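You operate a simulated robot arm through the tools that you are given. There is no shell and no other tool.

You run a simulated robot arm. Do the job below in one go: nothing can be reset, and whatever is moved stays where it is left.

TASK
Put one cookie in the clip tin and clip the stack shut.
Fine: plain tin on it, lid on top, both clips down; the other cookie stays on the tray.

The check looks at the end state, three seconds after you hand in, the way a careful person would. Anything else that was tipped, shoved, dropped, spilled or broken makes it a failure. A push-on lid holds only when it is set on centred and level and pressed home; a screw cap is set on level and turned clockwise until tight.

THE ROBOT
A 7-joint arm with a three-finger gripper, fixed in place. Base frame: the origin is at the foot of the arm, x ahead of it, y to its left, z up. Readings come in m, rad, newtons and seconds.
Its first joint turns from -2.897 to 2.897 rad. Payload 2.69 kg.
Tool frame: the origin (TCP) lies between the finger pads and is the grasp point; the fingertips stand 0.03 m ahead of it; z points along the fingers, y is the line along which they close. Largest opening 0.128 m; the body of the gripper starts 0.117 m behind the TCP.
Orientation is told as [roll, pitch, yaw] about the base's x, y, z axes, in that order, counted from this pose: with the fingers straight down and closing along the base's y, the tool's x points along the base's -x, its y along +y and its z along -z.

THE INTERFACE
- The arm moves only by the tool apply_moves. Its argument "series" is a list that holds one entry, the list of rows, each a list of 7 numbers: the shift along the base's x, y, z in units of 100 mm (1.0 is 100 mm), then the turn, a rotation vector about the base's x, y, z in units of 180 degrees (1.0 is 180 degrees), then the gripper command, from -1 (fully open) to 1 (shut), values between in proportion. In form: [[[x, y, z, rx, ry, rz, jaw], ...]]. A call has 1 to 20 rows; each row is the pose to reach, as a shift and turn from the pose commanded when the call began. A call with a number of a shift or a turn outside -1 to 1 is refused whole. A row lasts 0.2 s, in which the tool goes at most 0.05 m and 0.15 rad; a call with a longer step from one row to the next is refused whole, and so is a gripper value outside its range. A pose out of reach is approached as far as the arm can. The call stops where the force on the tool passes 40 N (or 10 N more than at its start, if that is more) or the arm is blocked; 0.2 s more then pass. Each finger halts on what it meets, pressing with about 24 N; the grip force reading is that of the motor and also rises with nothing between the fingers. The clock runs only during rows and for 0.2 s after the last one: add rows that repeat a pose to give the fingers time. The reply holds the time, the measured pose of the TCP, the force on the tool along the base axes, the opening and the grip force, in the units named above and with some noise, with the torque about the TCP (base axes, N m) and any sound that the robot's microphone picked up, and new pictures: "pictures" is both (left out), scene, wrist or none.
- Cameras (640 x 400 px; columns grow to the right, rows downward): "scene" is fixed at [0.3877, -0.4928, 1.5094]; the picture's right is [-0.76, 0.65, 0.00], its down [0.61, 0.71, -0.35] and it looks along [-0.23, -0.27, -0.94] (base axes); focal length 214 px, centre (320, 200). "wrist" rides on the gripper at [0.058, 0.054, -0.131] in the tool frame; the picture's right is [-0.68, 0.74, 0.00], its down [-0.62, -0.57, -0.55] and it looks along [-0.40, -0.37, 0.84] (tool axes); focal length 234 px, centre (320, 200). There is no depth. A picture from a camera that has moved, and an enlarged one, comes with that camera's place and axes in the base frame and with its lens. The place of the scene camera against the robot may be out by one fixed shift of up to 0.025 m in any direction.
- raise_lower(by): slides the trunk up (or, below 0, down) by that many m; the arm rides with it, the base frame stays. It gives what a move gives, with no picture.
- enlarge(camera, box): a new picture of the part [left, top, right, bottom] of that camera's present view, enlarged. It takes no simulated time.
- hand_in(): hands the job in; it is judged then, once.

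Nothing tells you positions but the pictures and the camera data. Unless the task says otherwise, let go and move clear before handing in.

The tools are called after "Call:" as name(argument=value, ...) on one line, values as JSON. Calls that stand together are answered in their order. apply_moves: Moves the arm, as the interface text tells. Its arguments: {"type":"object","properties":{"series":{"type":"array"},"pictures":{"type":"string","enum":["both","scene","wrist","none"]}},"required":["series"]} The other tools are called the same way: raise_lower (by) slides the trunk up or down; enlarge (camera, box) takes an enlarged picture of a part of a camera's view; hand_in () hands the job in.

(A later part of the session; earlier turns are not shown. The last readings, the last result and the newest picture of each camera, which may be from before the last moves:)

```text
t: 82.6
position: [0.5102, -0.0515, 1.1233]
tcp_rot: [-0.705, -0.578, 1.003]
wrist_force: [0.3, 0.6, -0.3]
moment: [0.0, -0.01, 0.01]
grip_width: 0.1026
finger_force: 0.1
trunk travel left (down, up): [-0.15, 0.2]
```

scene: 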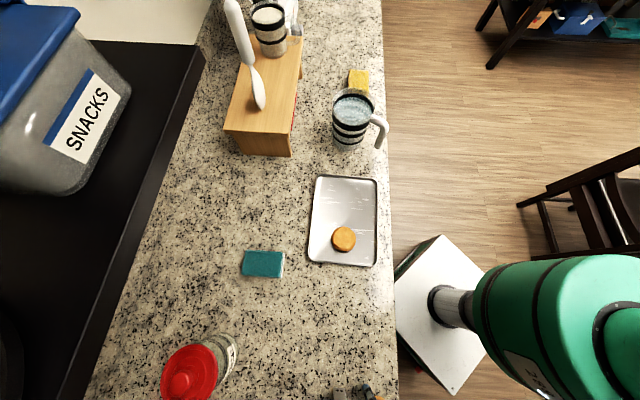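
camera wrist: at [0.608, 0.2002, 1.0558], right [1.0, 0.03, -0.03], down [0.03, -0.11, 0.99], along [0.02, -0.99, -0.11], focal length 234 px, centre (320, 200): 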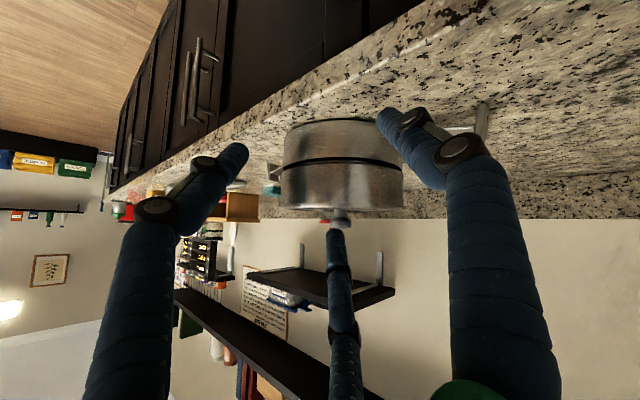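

Call:
apply_moves(series=[[[-0.2, -0.3, -0.1, 0, 0, 0, -0.6], [-0.4, -0.6, -0.3, 0, 0, 0, -0.6], [-0.4, -0.7, -0.6, 0, 0, 0, -0.6], [-0.4, -0.7, -0.8, 0, 0, 0, -0.6], [-0.4, -0.7, -0.8, 0, 0, 0, -0.6]]], pictures="wrist")

Call:
enlarge(camera="wrist", box=[180, 100, 380, 225])

```text
t: 83.8
position: [0.469, -0.1224, 1.0426]
tcp_rot: [-0.708, -0.577, 1.003]
wrist_force: [0.2, 0.1, -0.3]
moment: [0.02, 0.0, 0.01]
grip_width: 0.1024
finger_force: 0.0
trunk travel left (down, up): [-0.15, 0.2]
camera wrist: at [0.3193, -0.1253, 1.0662], right [-0.03, 1.0, -0.03], down [0.11, 0.03, 0.99], along [0.99, 0.02, -0.11], focal length 234 px, centre (320, 200)
```

wrist: 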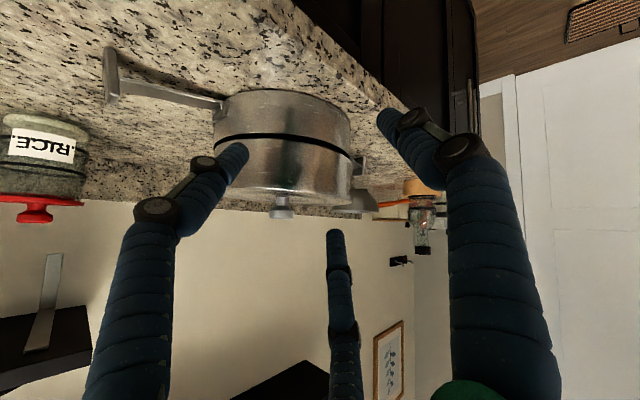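

```text
3.20 times, centred on (280, 162) of wrist
camera zoom: at [0.3193, -0.1253, 1.0662], right [-0.03, 1.0, -0.03], down [0.11, 0.03, 0.99], along [0.99, 0.02, -0.11], focal length 749 px, centre (448, 320)
```

zoom: 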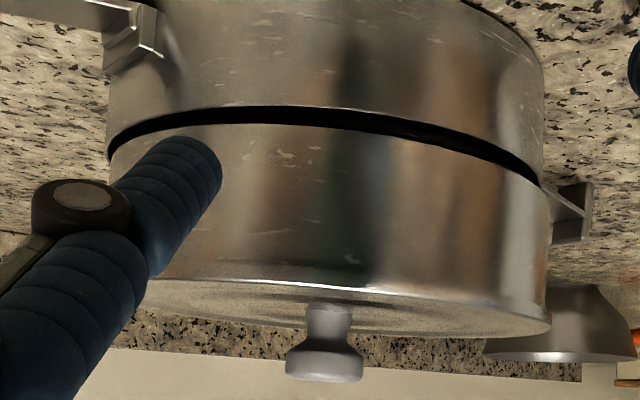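

Call:
enlarge(camera="wrist", box=[205, 120, 265, 160])

Call:
enlarge(camera="wrist", box=[310, 130, 370, 170])

Call:
enlarge(camera="wrist", box=[260, 120, 320, 160])

Call:
enlarge(camera="wrist", box=[200, 170, 360, 225])

```text
10.00 times, centred on (235, 140) of wrist
camera zoom: at [0.3193, -0.1253, 1.0662], right [-0.03, 1.0, -0.03], down [0.11, 0.03, 0.99], along [0.99, 0.02, -0.11], focal length 2342 px, centre (1170, 800)
```

zoom: 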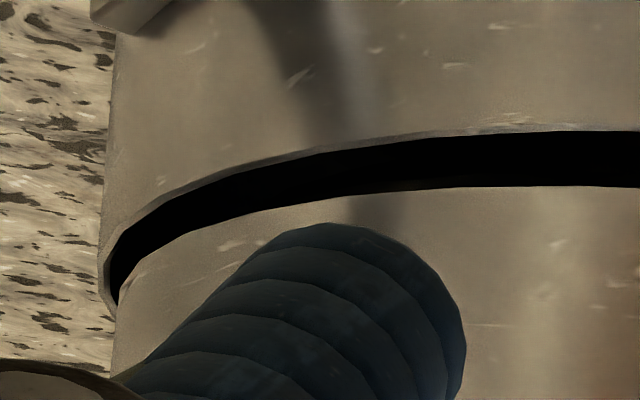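

```text
10.00 times, centred on (340, 150) of wrist
camera zoom: at [0.3193, -0.1253, 1.0662], right [-0.03, 1.0, -0.03], down [0.11, 0.03, 0.99], along [0.99, 0.02, -0.11], focal length 2342 px, centre (120, 700)
```

zoom: 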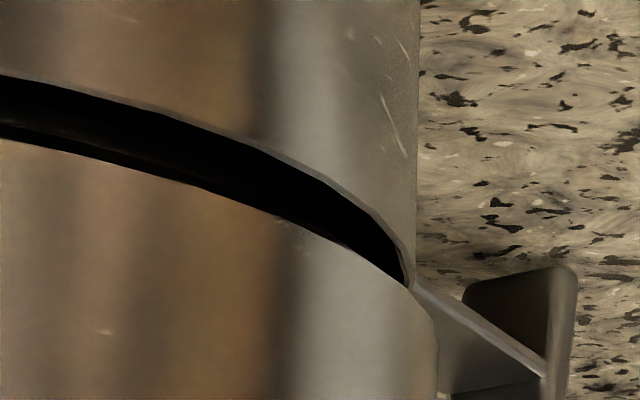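

```text
10.00 times, centred on (290, 140) of wrist
camera zoom: at [0.3193, -0.1253, 1.0662], right [-0.03, 1.0, -0.03], down [0.11, 0.03, 0.99], along [0.99, 0.02, -0.11], focal length 2342 px, centre (620, 800)
```

zoom: 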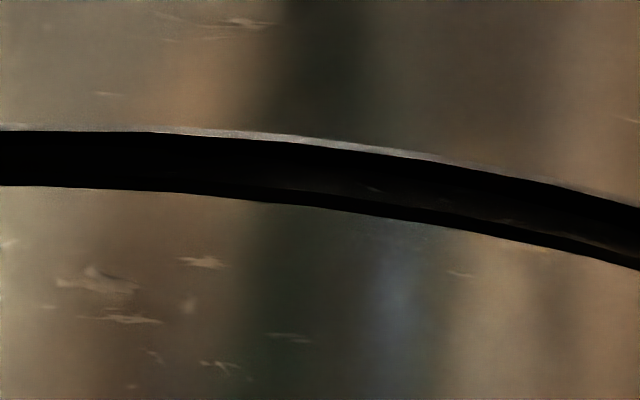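

```text
4.00 times, centred on (280, 198) of wrist
camera zoom: at [0.3193, -0.1253, 1.0662], right [-0.03, 1.0, -0.03], down [0.11, 0.03, 0.99], along [0.99, 0.02, -0.11], focal length 937 px, centre (480, 210)
```

zoom: 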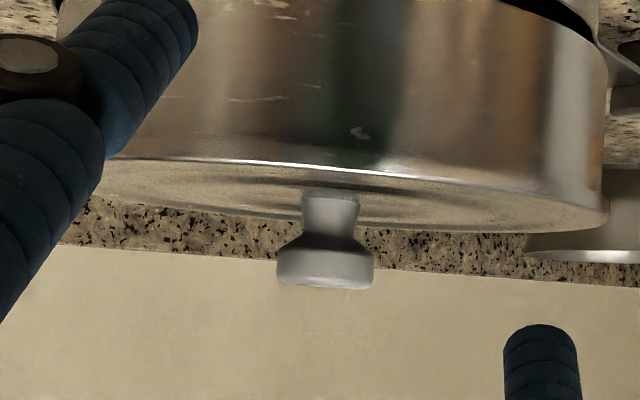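

Measured at the rim, the plain tin sits about 2.7 mm too far in +y and 1 mm too far in -x. Its foot is riding on the rim, higher on the +y side. I'll straighten the hand, close the fingers, and nudge the plain tin gently from that side so it drops in.

Call:
apply_moves(series=[[[-0.1, 0.1, 0.3, 0, 0, 0, 0], [-0.1, 0.2, 0.6, 0, 0.04, 0, 0.5], [0, 0.3, 0.9, 0, 0.08, 0, 1], [0.2, 0.5, 1.0, 0, 0.12, 0, 1], [0.4, 0.7, 1.0, 0, 0.16, 0, 1], [0.6, 0.9, 1.0, 0, 0.2, 0, 1], [0.8, 1.0, 1.0, 0, 0.24, 0, 1], [0.9, 1.0, 1.0, 0, 0.28, 0, 1], [0.9, 1.0, 1.0, 0, 0.28, 0, 1]]], pictures="none")

Call:
apply_moves(series=[[[0.1, 0, 0, 0, 0, -0.045, 1], [0.2, 0, 0, 0, 0, -0.09, 1], [0.3, 0, 0, 0, 0, -0.139, 1], [0.3, 0, 0, 0, 0, -0.139, 1]]], pictures="wrist")

```text
t: 85.8
position: [0.528, -0.0401, 1.042]
tcp_rot: [-0.174, -0.215, 0.809]
wrist_force: [1.9, -0.6, -1.2]
moment: [0.05, 0.16, 0.02]
grip_width: 0.0024
finger_force: 24.0
out of reach, approached as far as the arm can: row 5, 6, 7, 8, 9
trunk travel left (down, up): [-0.15, 0.2]
```

```text
refused: row 3 steps farther than a row can; nothing moved
```

The arm couldn't follow that path completely. I'll check the current pose and picture.

Call:
apply_moves(series=[[[0, 0, 0, 0, 0, 0, 1]]])

```text
t: 86.2
position: [0.5254, -0.0413, 1.0444]
tcp_rot: [-0.177, -0.216, 0.809]
wrist_force: [0.1, -0.6, 0.7]
moment: [0.0, -0.08, 0.04]
grip_width: 0.0023
finger_force: 23.8
trunk travel left (down, up): [-0.15, 0.2]
camera wrist: at [0.414, -0.0482, 1.1487], right [-0.05, 1.0, 0.02], down [0.65, 0.02, 0.76], along [0.76, 0.05, -0.65], focal length 234 px, centre (320, 200)
```

scene: 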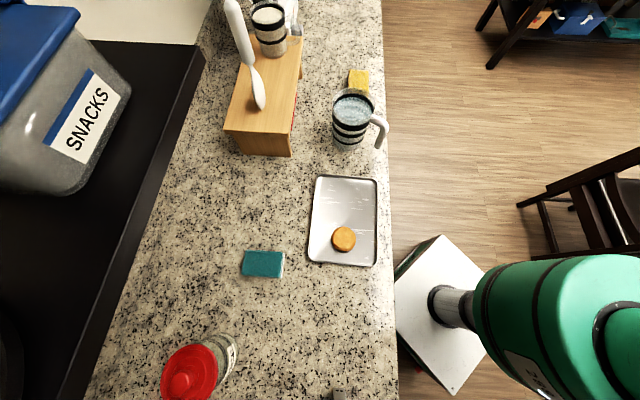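
wrist: 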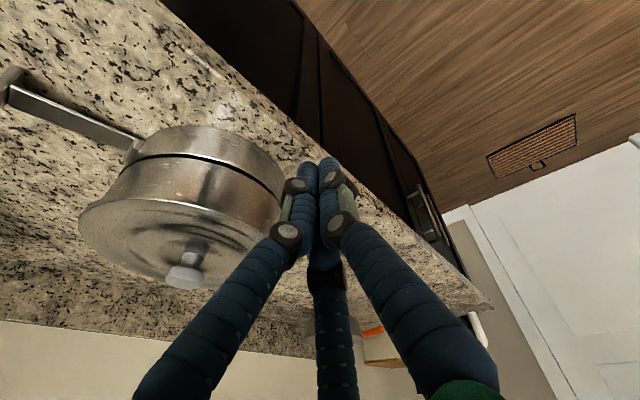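

The hand is beside the stack, not touching it. I'll move up and finish straightening in steps.

Call:
apply_moves(series=[[[0, 0.05, 0.2, 0, 0, 0, 1], [0, 0.1, 0.5, 0, 0, 0, 1], [0, 0.1, 0.5, 0, 0, 0, 1]]], pictures="none")

```text
t: 87.0
position: [0.5299, -0.0368, 1.0645]
tcp_rot: [-0.171, -0.23, 0.812]
wrist_force: [1.5, -0.8, -0.2]
moment: [0.01, 0.05, -0.01]
grip_width: 0.0023
finger_force: 23.8
out of reach, approached as far as the arm can: row 1, 2, 3
trunk travel left (down, up): [-0.15, 0.2]
```

Call:
apply_moves(series=[[[0, 0.1, 0, 0, 0.03, 0, 1], [0.1, 0.3, 0, 0, 0.06, 0, 1], [0.2, 0.4, 0, 0, 0.09, 0, 1], [0.2, 0.4, 0, 0, 0.09, 0, 1]]], pictures="none")

```text
t: 88.0
position: [0.5275, 0.008, 1.0344]
tcp_rot: [0.05, -0.138, 0.779]
wrist_force: [-2.6, 0.4, 0.4]
moment: [-0.12, -0.24, -0.02]
grip_width: 0.0025
finger_force: 23.5
out of reach, approached as far as the arm can: row 1, 2, 3, 4
trunk travel left (down, up): [-0.15, 0.2]
```

A joint limit seems to be interfering in this folded posture. I'll move outward, away from the stack, to relieve it.

Call:
apply_moves(series=[[[0.2, 0.3, 0.1, 0, 0, 0, 1], [0.4, 0.6, 0.2, 0, 0, 0, 1], [0.6, 0.9, 0.3, 0, 0, 0, 1], [0.8, 1.0, 0.4, 0, 0, 0, 1], [0.8, 1.0, 0.4, 0, 0, 0, 1]]], pictures="both")

```text
t: 89.2
position: [0.581, 0.0989, 1.0171]
tcp_rot: [0.054, -0.14, 0.777]
wrist_force: [0.6, 0.2, -0.2]
moment: [0.06, -0.05, 0.01]
grip_width: 0.0021
finger_force: 24.1
out of reach, approached as far as the arm can: row 1, 2, 3, 4, 5
trunk travel left (down, up): [-0.15, 0.2]
camera wrist: at [0.4942, 0.0785, 1.1416], right [-0.04, 0.99, 0.14], down [0.8, -0.05, 0.6], along [0.6, 0.13, -0.79], focal length 234 px, centre (320, 200)
```

scene: 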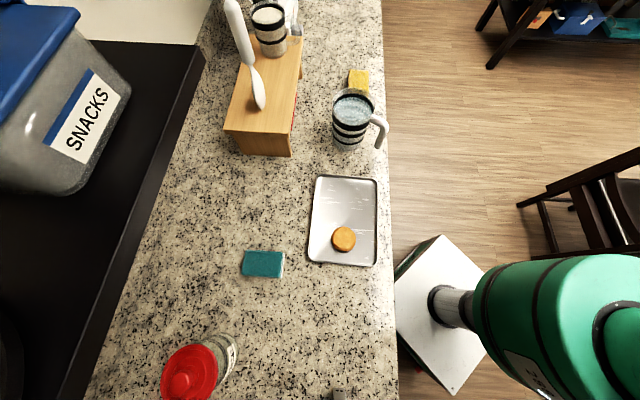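
wrist: 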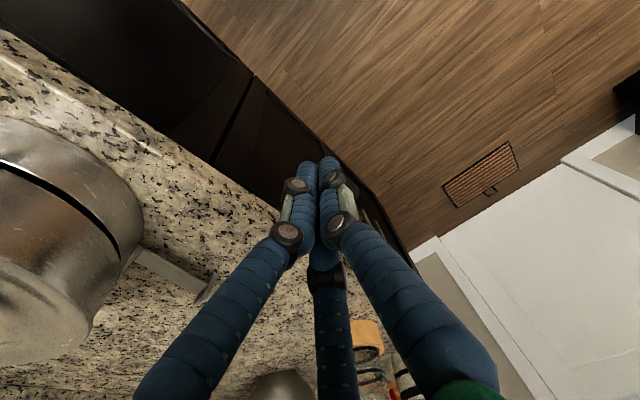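

Call:
apply_moves(series=[[[0, 0, 0.1, 0, -0.04, 0, 1], [0, 0, 0.2, 0, -0.08, 0, 1], [0, 0, 0.4, 0, -0.12, 0, 1], [0, 0, 0.6, 0, -0.16, 0, 1], [0, 0, 0.8, 0, -0.16, 0, 1], [0, 0, 0.8, 0, -0.16, 0, 1]]], pictures="none")

```text
t: 90.6
position: [0.5791, 0.0989, 1.0984]
tcp_rot: [-0.341, -0.479, 0.897]
wrist_force: [-1.9, -0.3, 0.6]
moment: [0.02, -0.06, 0.03]
grip_width: 0.0023
finger_force: 24.3
trunk travel left (down, up): [-0.15, 0.2]
```

Re-tilting freed it. I'll rotate the hand toward the other yaw, then straighten from there.

Call:
apply_moves(series=[[[0.1, 0, 0.1, 0, 0, -0.045, 1], [0.2, 0, 0.2, 0, 0, -0.09, 1], [0.3, 0, 0.3, 0, 0, -0.135, 1], [0.4, 0, 0.4, 0, 0, -0.18, 1], [0.5, 0, 0.5, 0, 0, -0.225, 1], [0.5, 0, 0.5, 0, 0, -0.27, 1], [0.5, 0, 0.5, 0, 0, -0.315, 1], [0.5, 0, 0.5, 0, 0, -0.36, 1], [0.5, 0, 0.5, 0, 0, -0.405, 1], [0.5, 0, 0.5, 0, 0, -0.45, 1], [0.5, 0, 0.5, 0, 0, -0.45, 1]]], pictures="none")

```text
t: 93.0
position: [0.6309, 0.0995, 1.1464]
tcp_rot: [-0.339, -0.479, -0.515]
wrist_force: [0.3, 0.6, -0.9]
moment: [-0.01, 0.05, 0.03]
grip_width: 0.0023
finger_force: 24.3
trunk travel left (down, up): [-0.15, 0.2]
```

Call:
apply_moves(series=[[[0, 0, 0, 0.034, 0.0145, 0, 1], [0, 0, 0, 0.068, 0.029, 0, 1], [0, 0, 0, 0.102, 0.0434, 0, 1], [0, 0, 0, 0.136, 0.0578, 0, 1], [0, 0, 0, 0.1697, 0.0723, 0, 1], [0, 0, 0, 0.1697, 0.0723, 0, 1]]], pictures="wrist")

```text
t: 94.4
position: [0.6307, 0.0993, 1.1469]
tcp_rot: [0.002, 0.003, -0.598]
wrist_force: [-0.5, -0.8, -0.4]
moment: [0.04, 0.07, 0.03]
grip_width: 0.002
finger_force: 24.3
trunk travel left (down, up): [-0.15, 0.2]
camera wrist: at [0.614, 0.1758, 1.2781], right [0.97, 0.23, 0.0], down [0.19, -0.82, 0.55], along [0.12, -0.53, -0.84], focal length 234 px, centre (320, 200)
```

wrist: 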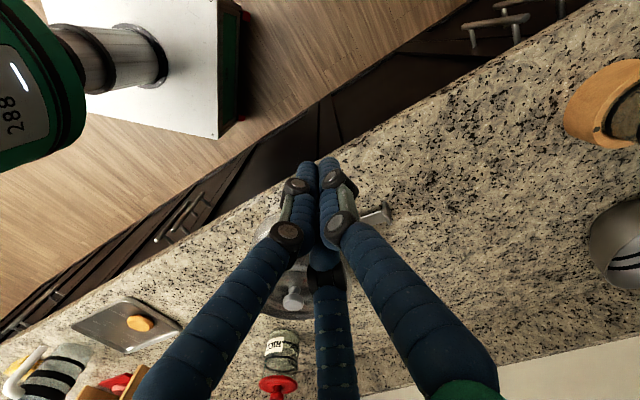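

The hand is vertical again. The lid's lip protrudes beyond the tin wall, so I'll push with tilted, closed fingertips just below the lip. I'm setting that tilt now and approaching from the +y side.

Call:
apply_moves(series=[[[0, 0, 0, -0.04, -0.015, 0, 1], [0, -0.2, 0, -0.08, -0.03, 0, 1], [-0.1, -0.4, -0.2, -0.12, -0.045, 0, 1], [-0.2, -0.6, -0.4, -0.16, -0.06, 0, 1], [-0.3, -0.8, -0.6, -0.1926, -0.0717, 0, 1], [-0.38, -1.0, -0.8, -0.1926, -0.0717, 0, 1], [-0.38, -1.0, -0.8, -0.1926, -0.0717, 0, 1]]], pictures="wrist")

Call:
enlarge(camera="wrist", box=[220, 60, 460, 220])

```text
t: 96.0
position: [0.5929, -0.0023, 1.067]
tcp_rot: [-0.408, -0.512, -0.491]
wrist_force: [-0.7, -0.7, -0.3]
moment: [0.06, -0.01, 0.02]
grip_width: 0.0022
finger_force: 24.3
trunk travel left (down, up): [-0.15, 0.2]
camera wrist: at [0.5536, 0.1346, 1.1242], right [0.96, 0.25, 0.08], down [0.02, -0.35, 0.94], along [0.26, -0.9, -0.34], focal length 234 px, centre (320, 200)
```

wrist: 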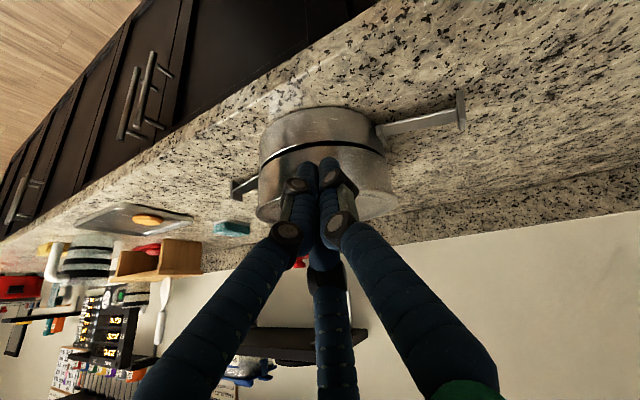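

```text
2.50 times, centred on (340, 140) of wrist
camera zoom: at [0.5536, 0.1346, 1.1242], right [0.96, 0.25, 0.08], down [0.02, -0.35, 0.94], along [0.26, -0.9, -0.34], focal length 585 px, centre (270, 350)
```

zoom: 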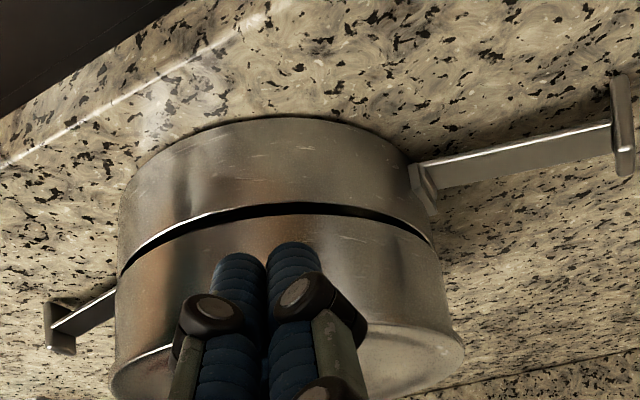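

The fingertips point at the plain tin's wall. I'm lowering to wall height and approaching to just short of contact.

Call:
apply_moves(series=[[[0, 0, -0.2, 0, 0, 0, 1], [0, 0, -0.4, 0, 0, 0, 1], [0, 0, -0.56, 0, 0, 0, 1], [0.04, -0.15, -0.56, 0, 0, 0, 1], [0.06, -0.3, -0.56, 0, 0, 0, 1], [0.06, -0.3, -0.56, 0, 0, 0, 1]]], pictures="wrist")

Call:
enlarge(camera="wrist", box=[220, 60, 460, 220])

```text
t: 97.4
position: [0.5987, -0.0307, 1.0103]
tcp_rot: [-0.41, -0.511, -0.492]
wrist_force: [0.0, -0.9, -0.5]
moment: [0.03, 0.07, 0.04]
grip_width: 0.002
finger_force: 23.7
trunk travel left (down, up): [-0.15, 0.2]
camera wrist: at [0.5595, 0.1051, 1.0684], right [0.97, 0.25, 0.08], down [0.02, -0.35, 0.94], along [0.26, -0.9, -0.34], focal length 234 px, centre (320, 200)
```

wrist: 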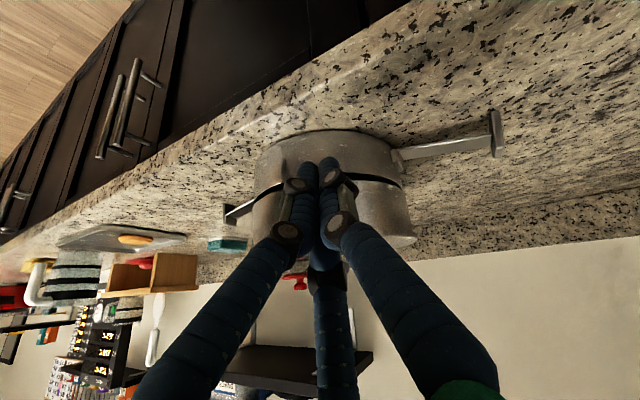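

```text
2.50 times, centred on (340, 140) of wrist
camera zoom: at [0.5595, 0.1051, 1.0684], right [0.97, 0.25, 0.08], down [0.02, -0.35, 0.94], along [0.26, -0.9, -0.34], focal length 585 px, centre (270, 350)
```

zoom: 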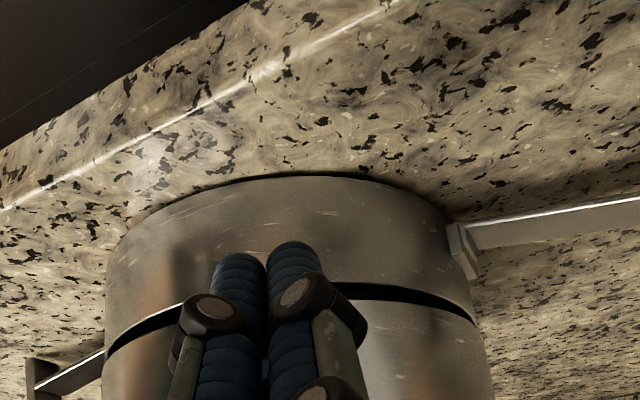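

Call:
apply_moves(series=[[[0.014, -0.038, 0, 0, 0, 0, 1], [0.028, -0.075, 0, 0, 0, 0, 1], [0.042, -0.113, 0, 0, 0, 0, 1], [0.042, -0.113, 0, 0, 0, 0, 1]]], pictures="none")

Call:
enlarge(camera="wrist", box=[220, 80, 460, 240])

```text
t: 98.4
position: [0.6041, -0.0425, 1.0104]
tcp_rot: [-0.41, -0.512, -0.489]
wrist_force: [-0.4, 0.4, -0.8]
moment: [-0.01, 0.0, 0.02]
grip_width: 0.0019
finger_force: 24.2
trunk travel left (down, up): [-0.15, 0.2]
```

```text
2.50 times, centred on (340, 160) of wrist
camera zoom: at [0.5638, 0.094, 1.0684], right [0.96, 0.25, 0.08], down [0.02, -0.35, 0.94], along [0.26, -0.9, -0.34], focal length 585 px, centre (270, 300)
```

zoom: 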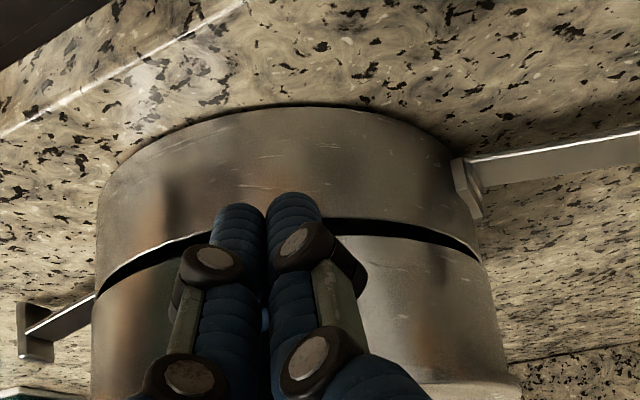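

Call:
apply_moves(series=[[[0.007, -0.019, 0, 0, 0, 0, 1], [0.014, -0.038, 0, 0, 0, 0, 1], [0.014, -0.038, 0, 0, 0, 0, 1]]], pictures="none")

Call:
apply_moves(series=[[[0.007, -0.019, 0, 0, 0, 0, 1], [0.007, -0.019, 0, 0, 0, 0, 1]]], pictures="none")

Call:
apply_moves(series=[[[0.007, -0.019, 0, 0, 0, 0, 1], [0.007, -0.019, 0, 0, 0, 0, 1]]], pictures="wrist")

Call:
enlarge(camera="wrist", box=[220, 80, 460, 240])

```text
t: 99.2
position: [0.6038, -0.0465, 1.0101]
tcp_rot: [-0.41, -0.512, -0.491]
wrist_force: [-0.3, 0.6, 0.7]
moment: [0.02, 0.03, 0.01]
grip_width: 0.0023
finger_force: 24.2
trunk travel left (down, up): [-0.15, 0.2]
```

```text
t: 99.8
position: [0.6047, -0.0484, 1.0104]
tcp_rot: [-0.41, -0.511, -0.491]
wrist_force: [-0.3, 0.3, 1.0]
moment: [-0.01, 0.06, 0.0]
grip_width: 0.0021
finger_force: 24.0
trunk travel left (down, up): [-0.15, 0.2]
```

```text
t: 100.4
position: [0.605, -0.0492, 1.0113]
tcp_rot: [-0.411, -0.511, -0.491]
wrist_force: [0.6, 0.4, -0.6]
moment: [-0.03, 0.02, -0.01]
grip_width: 0.0023
finger_force: 24.0
trunk travel left (down, up): [-0.15, 0.2]
camera wrist: at [0.5665, 0.0864, 1.0687], right [0.96, 0.25, 0.08], down [0.02, -0.35, 0.94], along [0.26, -0.9, -0.34], focal length 234 px, centre (320, 200)
```

wrist: 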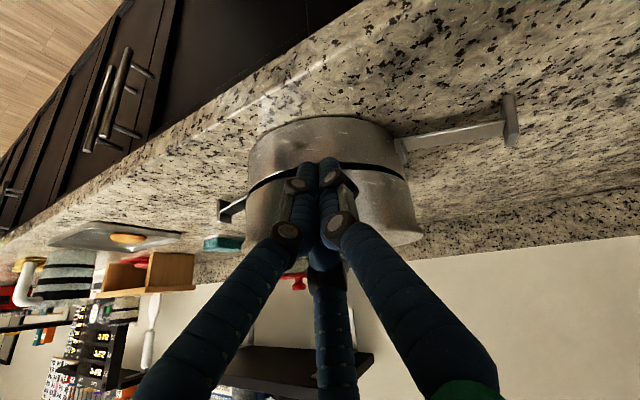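

```text
2.50 times, centred on (340, 160) of wrist
camera zoom: at [0.5665, 0.0864, 1.0687], right [0.96, 0.25, 0.08], down [0.02, -0.35, 0.94], along [0.26, -0.9, -0.34], focal length 585 px, centre (270, 300)
```

zoom: 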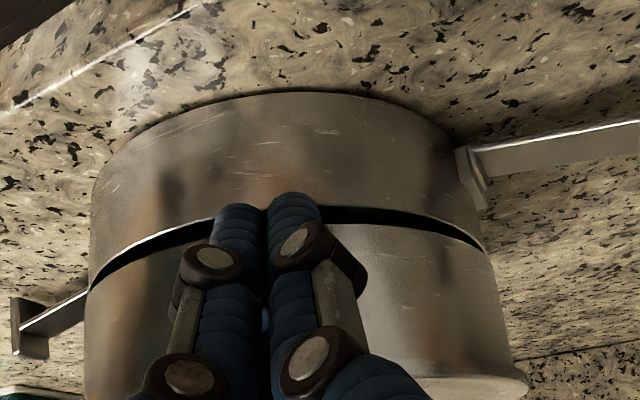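

Call:
apply_moves(series=[[[0.007, -0.019, 0, 0, 0, 0, 1], [0.007, -0.019, 0, 0, 0, 0, 1]]], pictures="none")

Call:
apply_moves(series=[[[0.007, -0.019, 0, 0, 0, 0, 1], [0.007, -0.019, 0, 0, 0, 0, 1]]], pictures="none")

Call:
apply_moves(series=[[[0.007, -0.019, 0, 0, 0, 0, 1], [0.007, -0.019, 0, 0, 0, 0, 1]]], pictures="none")

Call:
enlarge(camera="wrist", box=[220, 80, 460, 240])

```text
t: 101.0
position: [0.6063, -0.0514, 1.0103]
tcp_rot: [-0.41, -0.512, -0.491]
wrist_force: [-0.3, -0.3, 0.0]
moment: [0.01, 0.02, 0.01]
grip_width: 0.0022
finger_force: 24.2
trunk travel left (down, up): [-0.15, 0.2]
```

```text
t: 101.6
position: [0.6076, -0.0518, 1.0111]
tcp_rot: [-0.41, -0.511, -0.49]
wrist_force: [0.0, 0.7, -0.6]
moment: [0.0, 0.01, 0.01]
grip_width: 0.0023
finger_force: 23.9
trunk travel left (down, up): [-0.15, 0.2]
```

```text
t: 102.2
position: [0.6073, -0.0563, 1.0098]
tcp_rot: [-0.41, -0.511, -0.491]
wrist_force: [-0.2, 0.4, 0.1]
moment: [-0.01, -0.02, 0.0]
grip_width: 0.002
finger_force: 24.5
trunk travel left (down, up): [-0.15, 0.2]
```

```text
2.50 times, centred on (340, 160) of wrist
camera zoom: at [0.5683, 0.0811, 1.0683], right [0.97, 0.25, 0.08], down [0.02, -0.35, 0.94], along [0.26, -0.9, -0.34], focal length 585 px, centre (270, 300)
```

zoom: 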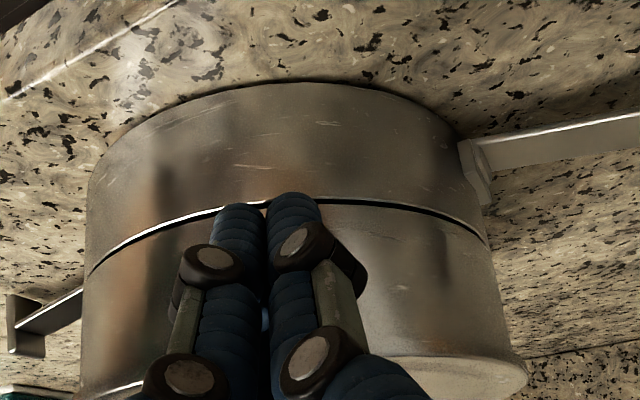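

The gap just shrank sharply, so the plain tin dropped into its seat. I'm zooming in to check what remains.

Call:
enlarge(camera="wrist", box=[340, 140, 420, 200])

Call:
enlarge(camera="wrist", box=[240, 140, 320, 200])

```text
6.67 times, centred on (380, 170) of wrist
camera zoom: at [0.5683, 0.0811, 1.0683], right [0.97, 0.25, 0.08], down [0.02, -0.35, 0.94], along [0.26, -0.9, -0.34], focal length 1561 px, centre (-80, 400)
```

zoom: 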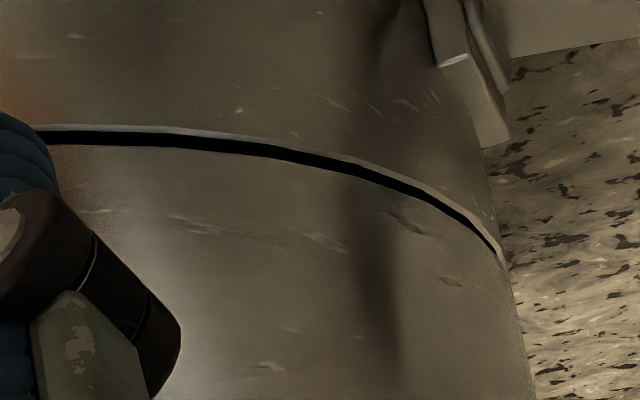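

```text
6.67 times, centred on (280, 170) of wrist
camera zoom: at [0.5683, 0.0811, 1.0683], right [0.97, 0.25, 0.08], down [0.02, -0.35, 0.94], along [0.26, -0.9, -0.34], focal length 1561 px, centre (587, 400)
```

zoom: 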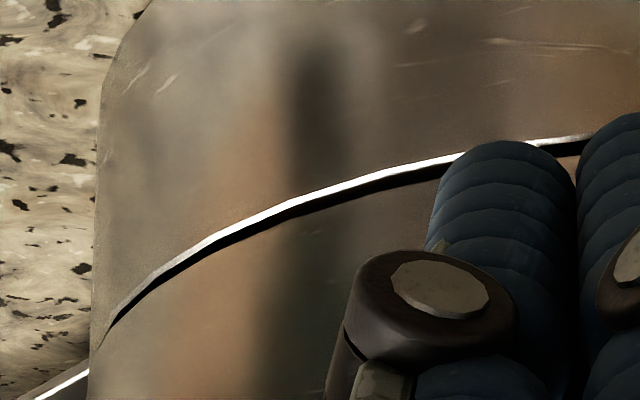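

The gap is now only about 2 mm. I'm backing the fingers off and re-inspecting from a higher angle, including the lid.

Call:
apply_moves(series=[[[-0.07, 0.19, 0, 0, 0, 0, 1], [-0.14, 0.38, 0, 0, 0, 0, 0.5], [-0.2, 0.56, 0.1, 0, 0, 0, 0], [-0.2, 0.7, 0.2, 0, 0, 0, -0.6], [-0.2, 0.7, 0.2, 0, 0, 0, -0.6]]], pictures="wrist")

Call:
enlarge(camera="wrist", box=[240, 80, 460, 240])

Call:
enlarge(camera="wrist", box=[260, 110, 420, 200])

```text
t: 103.4
position: [0.5857, 0.0144, 1.0295]
tcp_rot: [-0.409, -0.511, -0.492]
wrist_force: [-0.4, 0.6, 0.5]
moment: [-0.04, 0.01, 0.01]
grip_width: 0.1021
finger_force: 0.0
trunk travel left (down, up): [-0.15, 0.2]
camera wrist: at [0.5484, 0.1514, 1.0883], right [0.97, 0.25, 0.08], down [0.02, -0.35, 0.94], along [0.26, -0.9, -0.34], focal length 234 px, centre (320, 200)
```

wrist: 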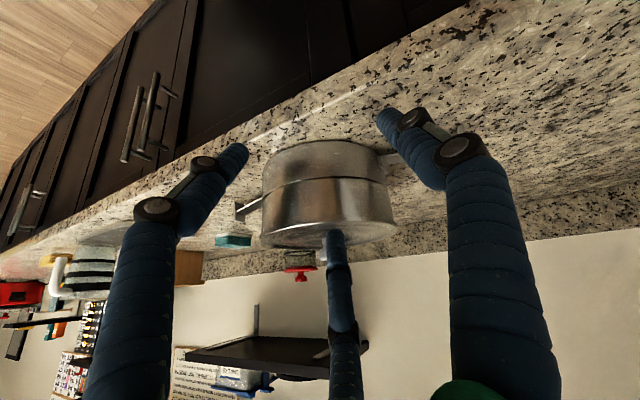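

```text
2.50 times, centred on (350, 160) of wrist
camera zoom: at [0.5484, 0.1514, 1.0883], right [0.97, 0.25, 0.08], down [0.02, -0.35, 0.94], along [0.26, -0.9, -0.34], focal length 585 px, centre (245, 300)
```

zoom: 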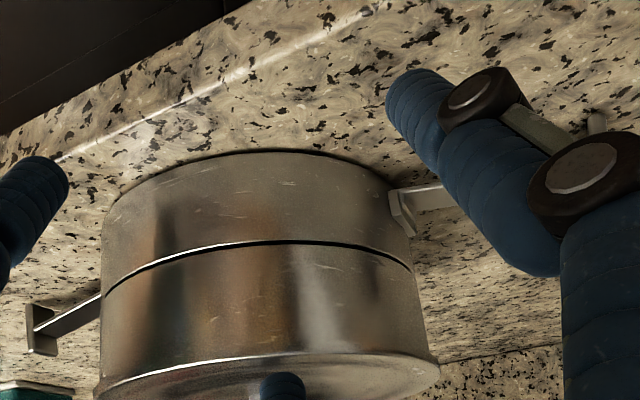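

```text
4.00 times, centred on (340, 155) of wrist
camera zoom: at [0.5484, 0.1514, 1.0883], right [0.97, 0.25, 0.08], down [0.02, -0.35, 0.94], along [0.26, -0.9, -0.34], focal length 937 px, centre (240, 380)
```

zoom: 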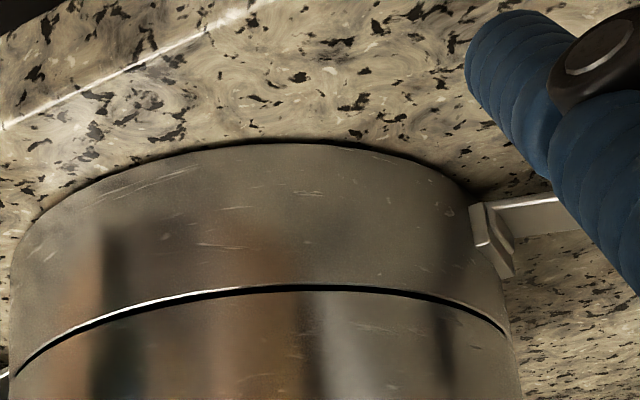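

The plain tin is now seated, with only a hairline seam all round and the lid level. Next are the clips: free-hanging straps hinged on the clip tin, each ending in a T-shaped tab. I'll straighten the hand and look down on the right-hand (+x, +y) clip.

Call:
apply_moves(series=[[[0, 0.2, 0.3, 0.04, 0.015, 0, -0.6], [0, 0.4, 0.6, 0.08, 0.03, 0, -0.4], [0, 0.5, 0.9, 0.12, 0.045, 0, 0], [0.1, 0.5, 1.0, 0.16, 0.06, 0, 0.06], [0.2, 0.5, 1.0, 0.1926, 0.0717, 0, 0.06], [0.4, 0.5, 1.0, 0.1926, 0.0717, 0, 0.06], [0.4, 0.5, 1.0, 0.1926, 0.0717, 0, 0.06]]], pictures="none")

Call:
apply_moves(series=[[[0.2, 0, 0, 0, 0, 0.045, 0.06], [0.4, 0, 0, 0, 0, 0.09, 0.06], [0.6, 0, 0, 0, 0, 0.135, 0.06], [0.8, 0, 0, 0, 0, 0.18, 0.06], [1.0, 0, 0, 0, 0, 0.225, 0.06], [1.0, 0, 0, 0, 0, 0.27, 0.06], [1.0, 0, 0, 0, 0, 0.315, 0.06], [1.0, 0, 0, 0, 0, 0.36, 0.06], [1.0, 0, 0, 0, 0, 0.4, 0.06], [1.0, 0, 0, 0, 0, 0.44, 0.06], [1.0, 0, 0, 0, 0, 0.44, 0.06]]], pictures="wrist")

```text
t: 105.0
position: [0.6291, 0.0654, 1.1307]
tcp_rot: [0.0, 0.002, -0.6]
wrist_force: [0.5, 1.3, 0.0]
moment: [-0.04, 0.05, 0.0]
grip_width: 0.0603
finger_force: 0.0
trunk travel left (down, up): [-0.15, 0.2]
```

```text
t: 107.4
position: [0.7284, 0.0646, 1.13]
tcp_rot: [0.001, 0.002, 0.786]
wrist_force: [0.7, -0.2, 0.3]
moment: [0.03, 0.01, -0.02]
grip_width: 0.0604
finger_force: 0.1
trunk travel left (down, up): [-0.15, 0.2]
camera wrist: at [0.6494, 0.0613, 1.2621], right [-0.04, 1.0, 0.0], down [0.84, 0.04, 0.55], along [0.55, 0.02, -0.84], focal length 234 px, centre (320, 200)
```

wrist: 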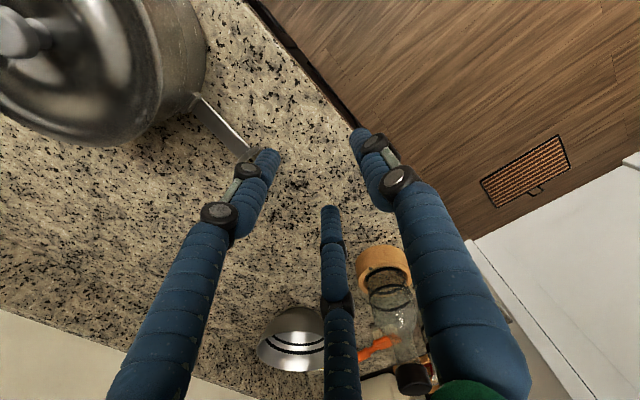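

Call:
apply_moves(series=[[[0, -0.3, 0, 0, 0, 0, 0.06], [0.1, -0.6, -0.2, 0, 0, 0, 0.06], [0.1, -0.6, -0.3, 0, 0, 0, 0.06]]], pictures="wrist")

Call:
enlarge(camera="wrist", box=[220, 60, 380, 200])

```text
t: 108.2
position: [0.7385, 0.0042, 1.0994]
tcp_rot: [0.002, 0.002, 0.784]
wrist_force: [0.2, -0.3, -0.6]
moment: [0.08, 0.02, 0.02]
grip_width: 0.0601
finger_force: 0.0
trunk travel left (down, up): [-0.15, 0.2]
camera wrist: at [0.66, 0.001, 1.2318], right [-0.04, 1.0, 0.0], down [0.84, 0.03, 0.55], along [0.55, 0.02, -0.84], focal length 234 px, centre (320, 200)
```

wrist: 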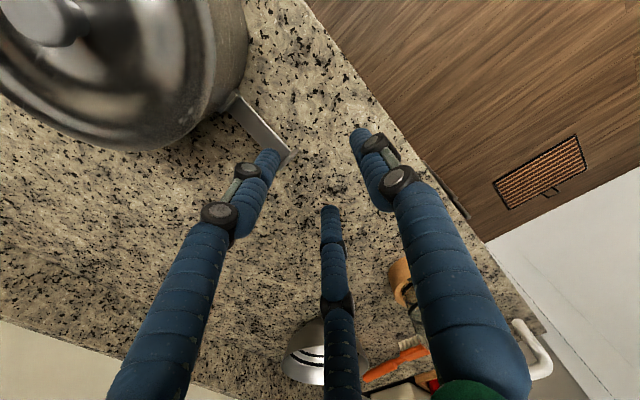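

```text
2.86 times, centred on (300, 130) of wrist
camera zoom: at [0.66, 0.001, 1.2318], right [-0.04, 1.0, 0.0], down [0.84, 0.03, 0.55], along [0.55, 0.02, -0.84], focal length 669 px, centre (377, 400)
```

zoom: 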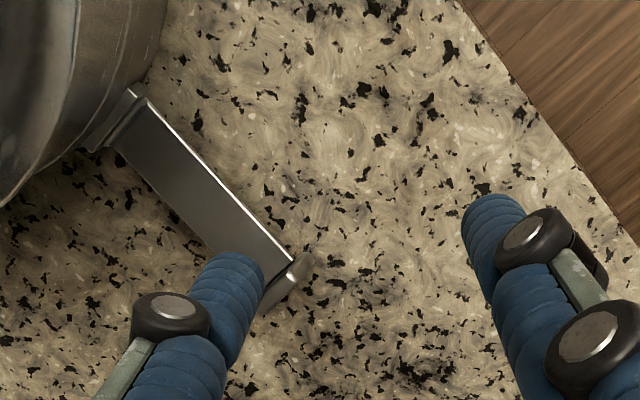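

The right strap runs from its hinge out to a T-tab. I'll shift so the strap appears between the fingers, to get its height by parallax.

Call:
apply_moves(series=[[[0, -0.3, -0.1, 0, 0, 0, -0.2], [0, -0.5, -0.3, 0, 0, 0, -0.4], [0, -0.5, -0.3, 0, 0, 0, -0.4]]], pictures="wrist")

Call:
enlarge(camera="wrist", box=[240, 60, 400, 200])

```text
t: 109.0
position: [0.7384, -0.0457, 1.0692]
tcp_rot: [0.001, 0.002, 0.783]
wrist_force: [0.2, -0.1, 0.3]
moment: [0.05, 0.03, -0.03]
grip_width: 0.0896
finger_force: 0.1
trunk travel left (down, up): [-0.15, 0.2]
camera wrist: at [0.6593, -0.0493, 1.2016], right [-0.04, 1.0, 0.0], down [0.84, 0.03, 0.55], along [0.55, 0.02, -0.84], focal length 234 px, centre (320, 200)
```

wrist: 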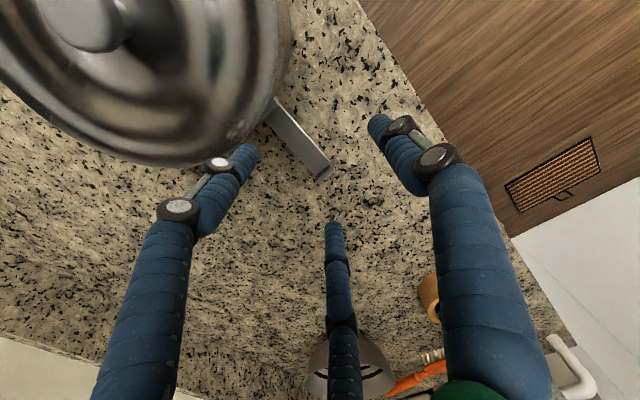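

```text
2.86 times, centred on (320, 130) of wrist
camera zoom: at [0.6593, -0.0493, 1.2016], right [-0.04, 1.0, 0.0], down [0.84, 0.03, 0.55], along [0.55, 0.02, -0.84], focal length 669 px, centre (320, 400)
```

zoom: 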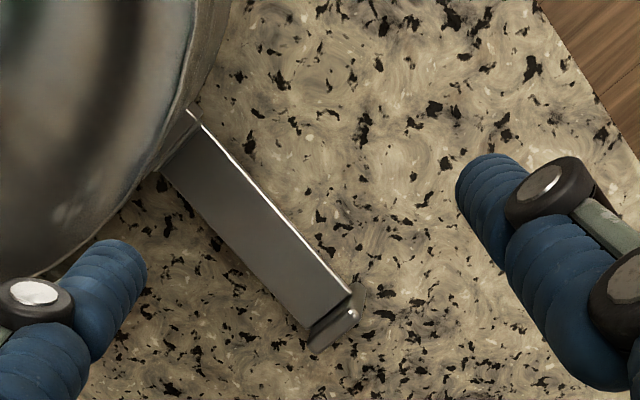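

The straps sit tilted slightly upward: hinge near z 0.93, end near z 0.95. I'll pinch this strap by its two side edges near the tab, so it can pivot between the fingers as I swing it up.

Call:
apply_moves(series=[[[0.2, -0.02, -0.2, 0, 0, 0, 0.06], [0.28, -0.03, -0.4, 0, 0, 0, 0.06], [0.28, -0.03, -0.6, 0, 0, 0, 0.06], [0.28, -0.03, -0.6, 0, 0, 0, 0.06]]], pictures="wrist")

Call:
enlarge(camera="wrist", box=[220, 80, 400, 240])

```text
t: 110.0
position: [0.7661, -0.0487, 1.0105]
tcp_rot: [0.002, 0.003, 0.785]
wrist_force: [0.6, 0.2, 0.1]
moment: [0.0, -0.01, -0.02]
grip_width: 0.0603
finger_force: 0.0
trunk travel left (down, up): [-0.15, 0.2]
camera wrist: at [0.6874, -0.0515, 1.1423], right [-0.04, 1.0, 0.0], down [0.84, 0.03, 0.55], along [0.55, 0.02, -0.84], focal length 234 px, centre (320, 200)
```

wrist: 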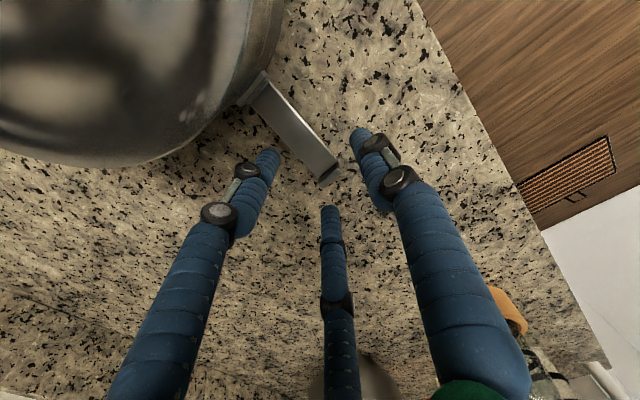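

```text
2.50 times, centred on (310, 160) of wrist
camera zoom: at [0.6874, -0.0515, 1.1423], right [-0.04, 1.0, 0.0], down [0.84, 0.03, 0.55], along [0.55, 0.02, -0.84], focal length 585 px, centre (345, 300)
```

zoom: 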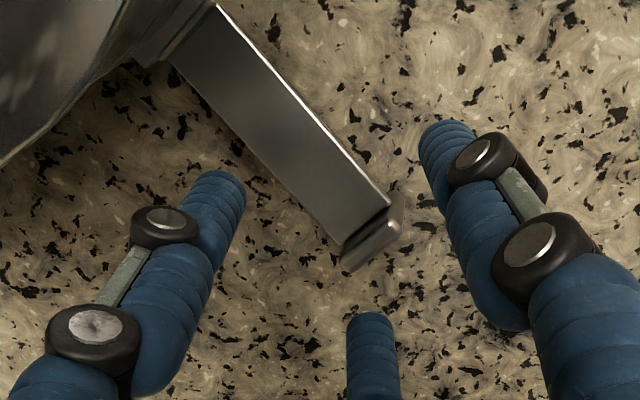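

I'll pinch the strap nearer its middle, where the hand's three fingers fit between the hinge block and the wider T-tab. I'm positioning there.

Call:
apply_moves(series=[[[-0.05, -0.1, 0, 0, 0, 0, 0.22], [-0.085, -0.215, 0, 0, 0, 0, 0.22], [-0.085, -0.215, -0.2, 0, 0, 0, 0.22], [-0.085, -0.215, -0.2, 0, 0, 0, 0.22]]], pictures="wrist")

Call:
enlarge(camera="wrist", box=[220, 80, 400, 240])

```text
t: 111.0
position: [0.7576, -0.0705, 0.989]
tcp_rot: [0.001, 0.001, 0.783]
wrist_force: [1.2, -0.5, -1.0]
moment: [-0.02, 0.04, -0.03]
grip_width: 0.05
finger_force: 0.0
trunk travel left (down, up): [-0.15, 0.2]
camera wrist: at [0.6792, -0.0731, 1.1215], right [-0.04, 1.0, 0.0], down [0.84, 0.03, 0.55], along [0.55, 0.02, -0.84], focal length 234 px, centre (320, 200)
```

wrist: 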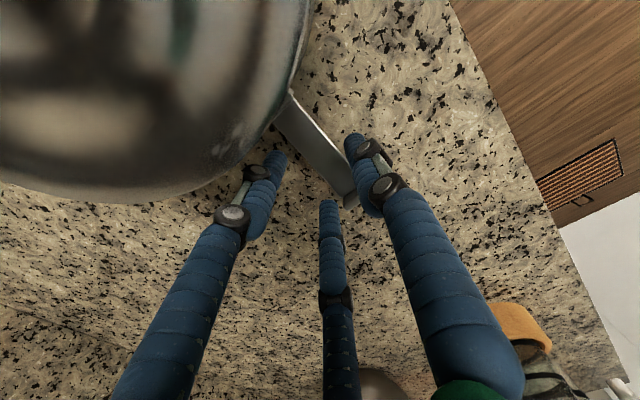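

```text
2.50 times, centred on (310, 160) of wrist
camera zoom: at [0.6792, -0.0731, 1.1215], right [-0.04, 1.0, 0.0], down [0.84, 0.03, 0.55], along [0.55, 0.02, -0.84], focal length 585 px, centre (345, 300)
```

zoom: 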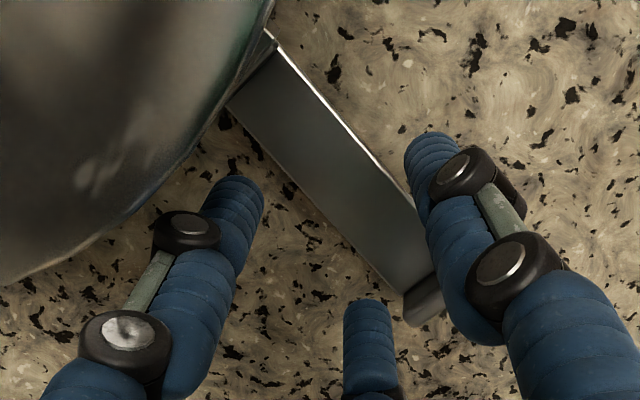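

The strap is centred between the thumb and the other two fingers. I'm lowering around it.

Call:
apply_moves(series=[[[0, 0, -0.1, 0, 0, 0, 0.22], [0, 0, -0.2, 0, 0, 0, 0.22], [0, 0, -0.3, 0, 0, 0, 0.22], [0, 0, -0.3, 0, 0, 0, 0.22]]], pictures="wrist")

Call:
enlarge(camera="wrist", box=[220, 80, 400, 240])

```text
t: 112.0
position: [0.7572, -0.07, 0.9599]
tcp_rot: [-0.002, 0.002, 0.784]
wrist_force: [-0.1, -0.3, 0.5]
moment: [-0.02, -0.03, 0.0]
grip_width: 0.05
finger_force: 0.1
trunk travel left (down, up): [-0.15, 0.2]
camera wrist: at [0.6787, -0.0728, 1.0917], right [-0.04, 1.0, 0.0], down [0.84, 0.03, 0.55], along [0.55, 0.02, -0.84], focal length 234 px, centre (320, 200)
```

wrist: 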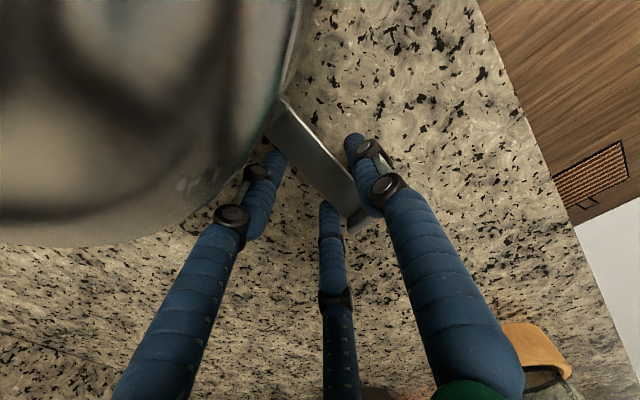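

```text
2.50 times, centred on (310, 160) of wrist
camera zoom: at [0.6787, -0.0728, 1.0917], right [-0.04, 1.0, 0.0], down [0.84, 0.03, 0.55], along [0.55, 0.02, -0.84], focal length 585 px, centre (345, 300)
```

zoom: 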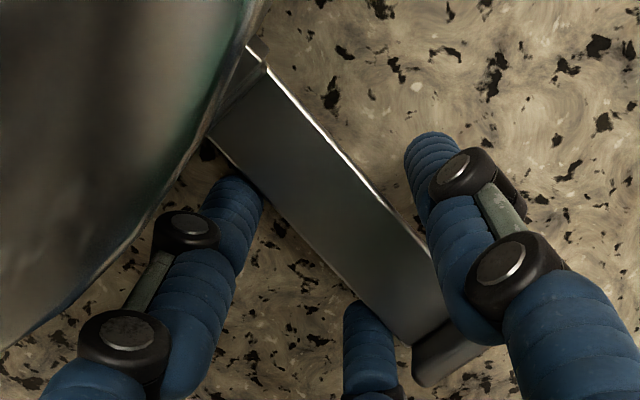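

The inner fingers are closer to the strap than the thumb, so I'll recentre by 4 mm before closing gently, to avoid pushing the stack.

Call:
apply_moves(series=[[[0.03, -0.03, 0, 0, 0, 0, 0.22], [0.03, -0.03, 0, 0, 0, 0, 0.22], [0.03, -0.03, 0, 0, 0, 0, 0.3], [0.03, -0.03, 0, 0, 0, 0, 0.36], [0.03, -0.03, 0, 0, 0, 0, 0.4], [0.03, -0.03, 0, 0, 0, 0, 0.4]]], pictures="wrist")

Call:
enlarge(camera="wrist", box=[220, 80, 400, 240])

```text
t: 113.4
position: [0.7592, -0.072, 0.961]
tcp_rot: [0.0, 0.002, 0.784]
wrist_force: [-0.2, 0.6, 0.2]
moment: [0.01, 0.02, 0.0]
grip_width: 0.0396
finger_force: 1.0
trunk travel left (down, up): [-0.15, 0.2]
camera wrist: at [0.6818, -0.0758, 1.0919], right [-0.04, 1.0, 0.0], down [0.84, 0.03, 0.55], along [0.55, 0.02, -0.84], focal length 234 px, centre (320, 200)
```

wrist: 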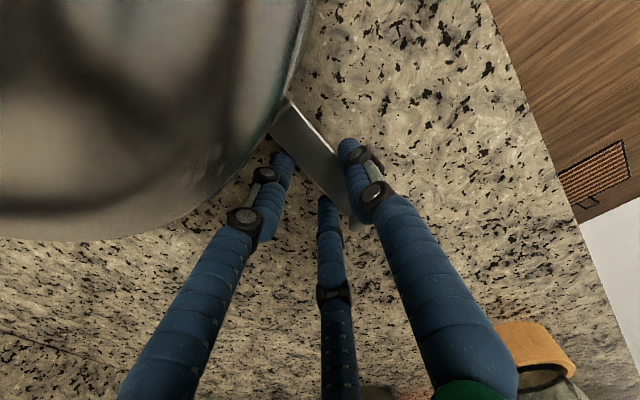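

```text
2.50 times, centred on (310, 160) of wrist
camera zoom: at [0.6818, -0.0758, 1.0919], right [-0.04, 1.0, 0.0], down [0.84, 0.03, 0.55], along [0.55, 0.02, -0.84], focal length 585 px, centre (345, 300)
```

zoom: 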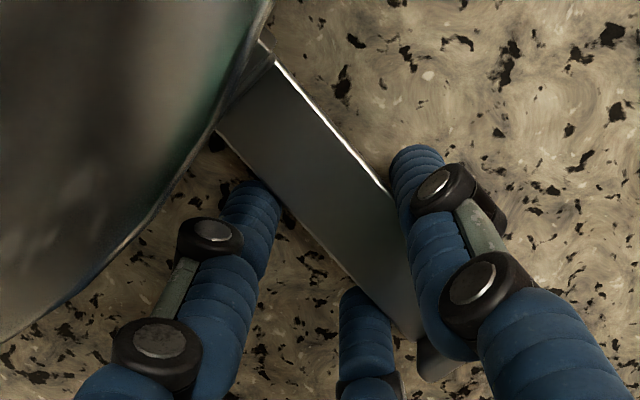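

Call:
apply_moves(series=[[[0, 0, 0, 0, 0, 0, 0.43], [0, 0, 0, 0, 0, 0, 0.46], [0, 0, 0, 0, 0, 0, 0.5], [0, 0, 0, 0, 0, 0, 0.5]]], pictures="wrist")

Call:
enlarge(camera="wrist", box=[220, 80, 400, 240])

```text
t: 114.4
position: [0.7599, -0.072, 0.96]
tcp_rot: [-0.001, 0.002, 0.782]
wrist_force: [-1.9, 1.1, -0.3]
moment: [0.08, 0.03, -0.22]
grip_width: 0.0381
finger_force: 24.2
trunk travel left (down, up): [-0.15, 0.2]
camera wrist: at [0.6818, -0.0758, 1.092], right [-0.04, 1.0, 0.0], down [0.84, 0.03, 0.55], along [0.55, 0.02, -0.84], focal length 234 px, centre (320, 200)
```

wrist: 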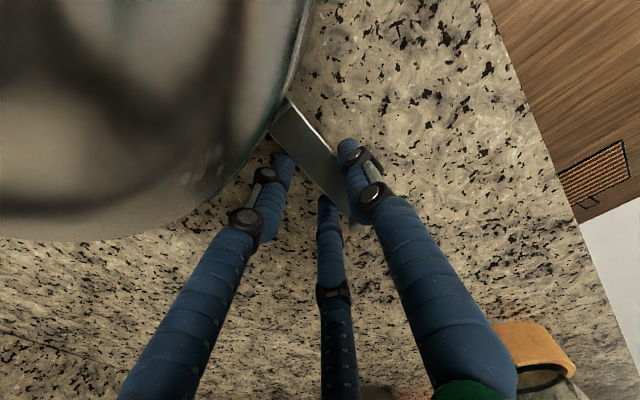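

```text
2.50 times, centred on (310, 160) of wrist
camera zoom: at [0.6818, -0.0758, 1.092], right [-0.04, 1.0, 0.0], down [0.84, 0.03, 0.55], along [0.55, 0.02, -0.84], focal length 585 px, centre (345, 300)
```

zoom: 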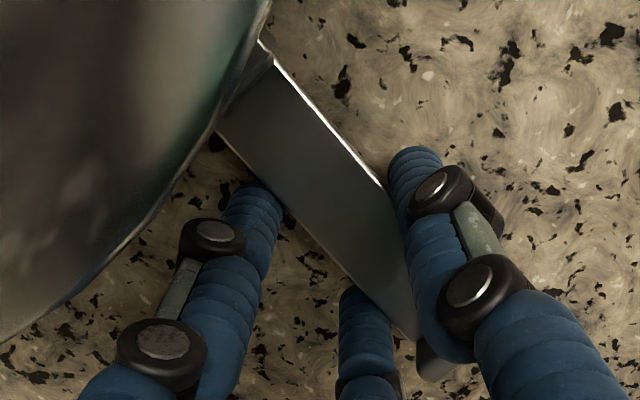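

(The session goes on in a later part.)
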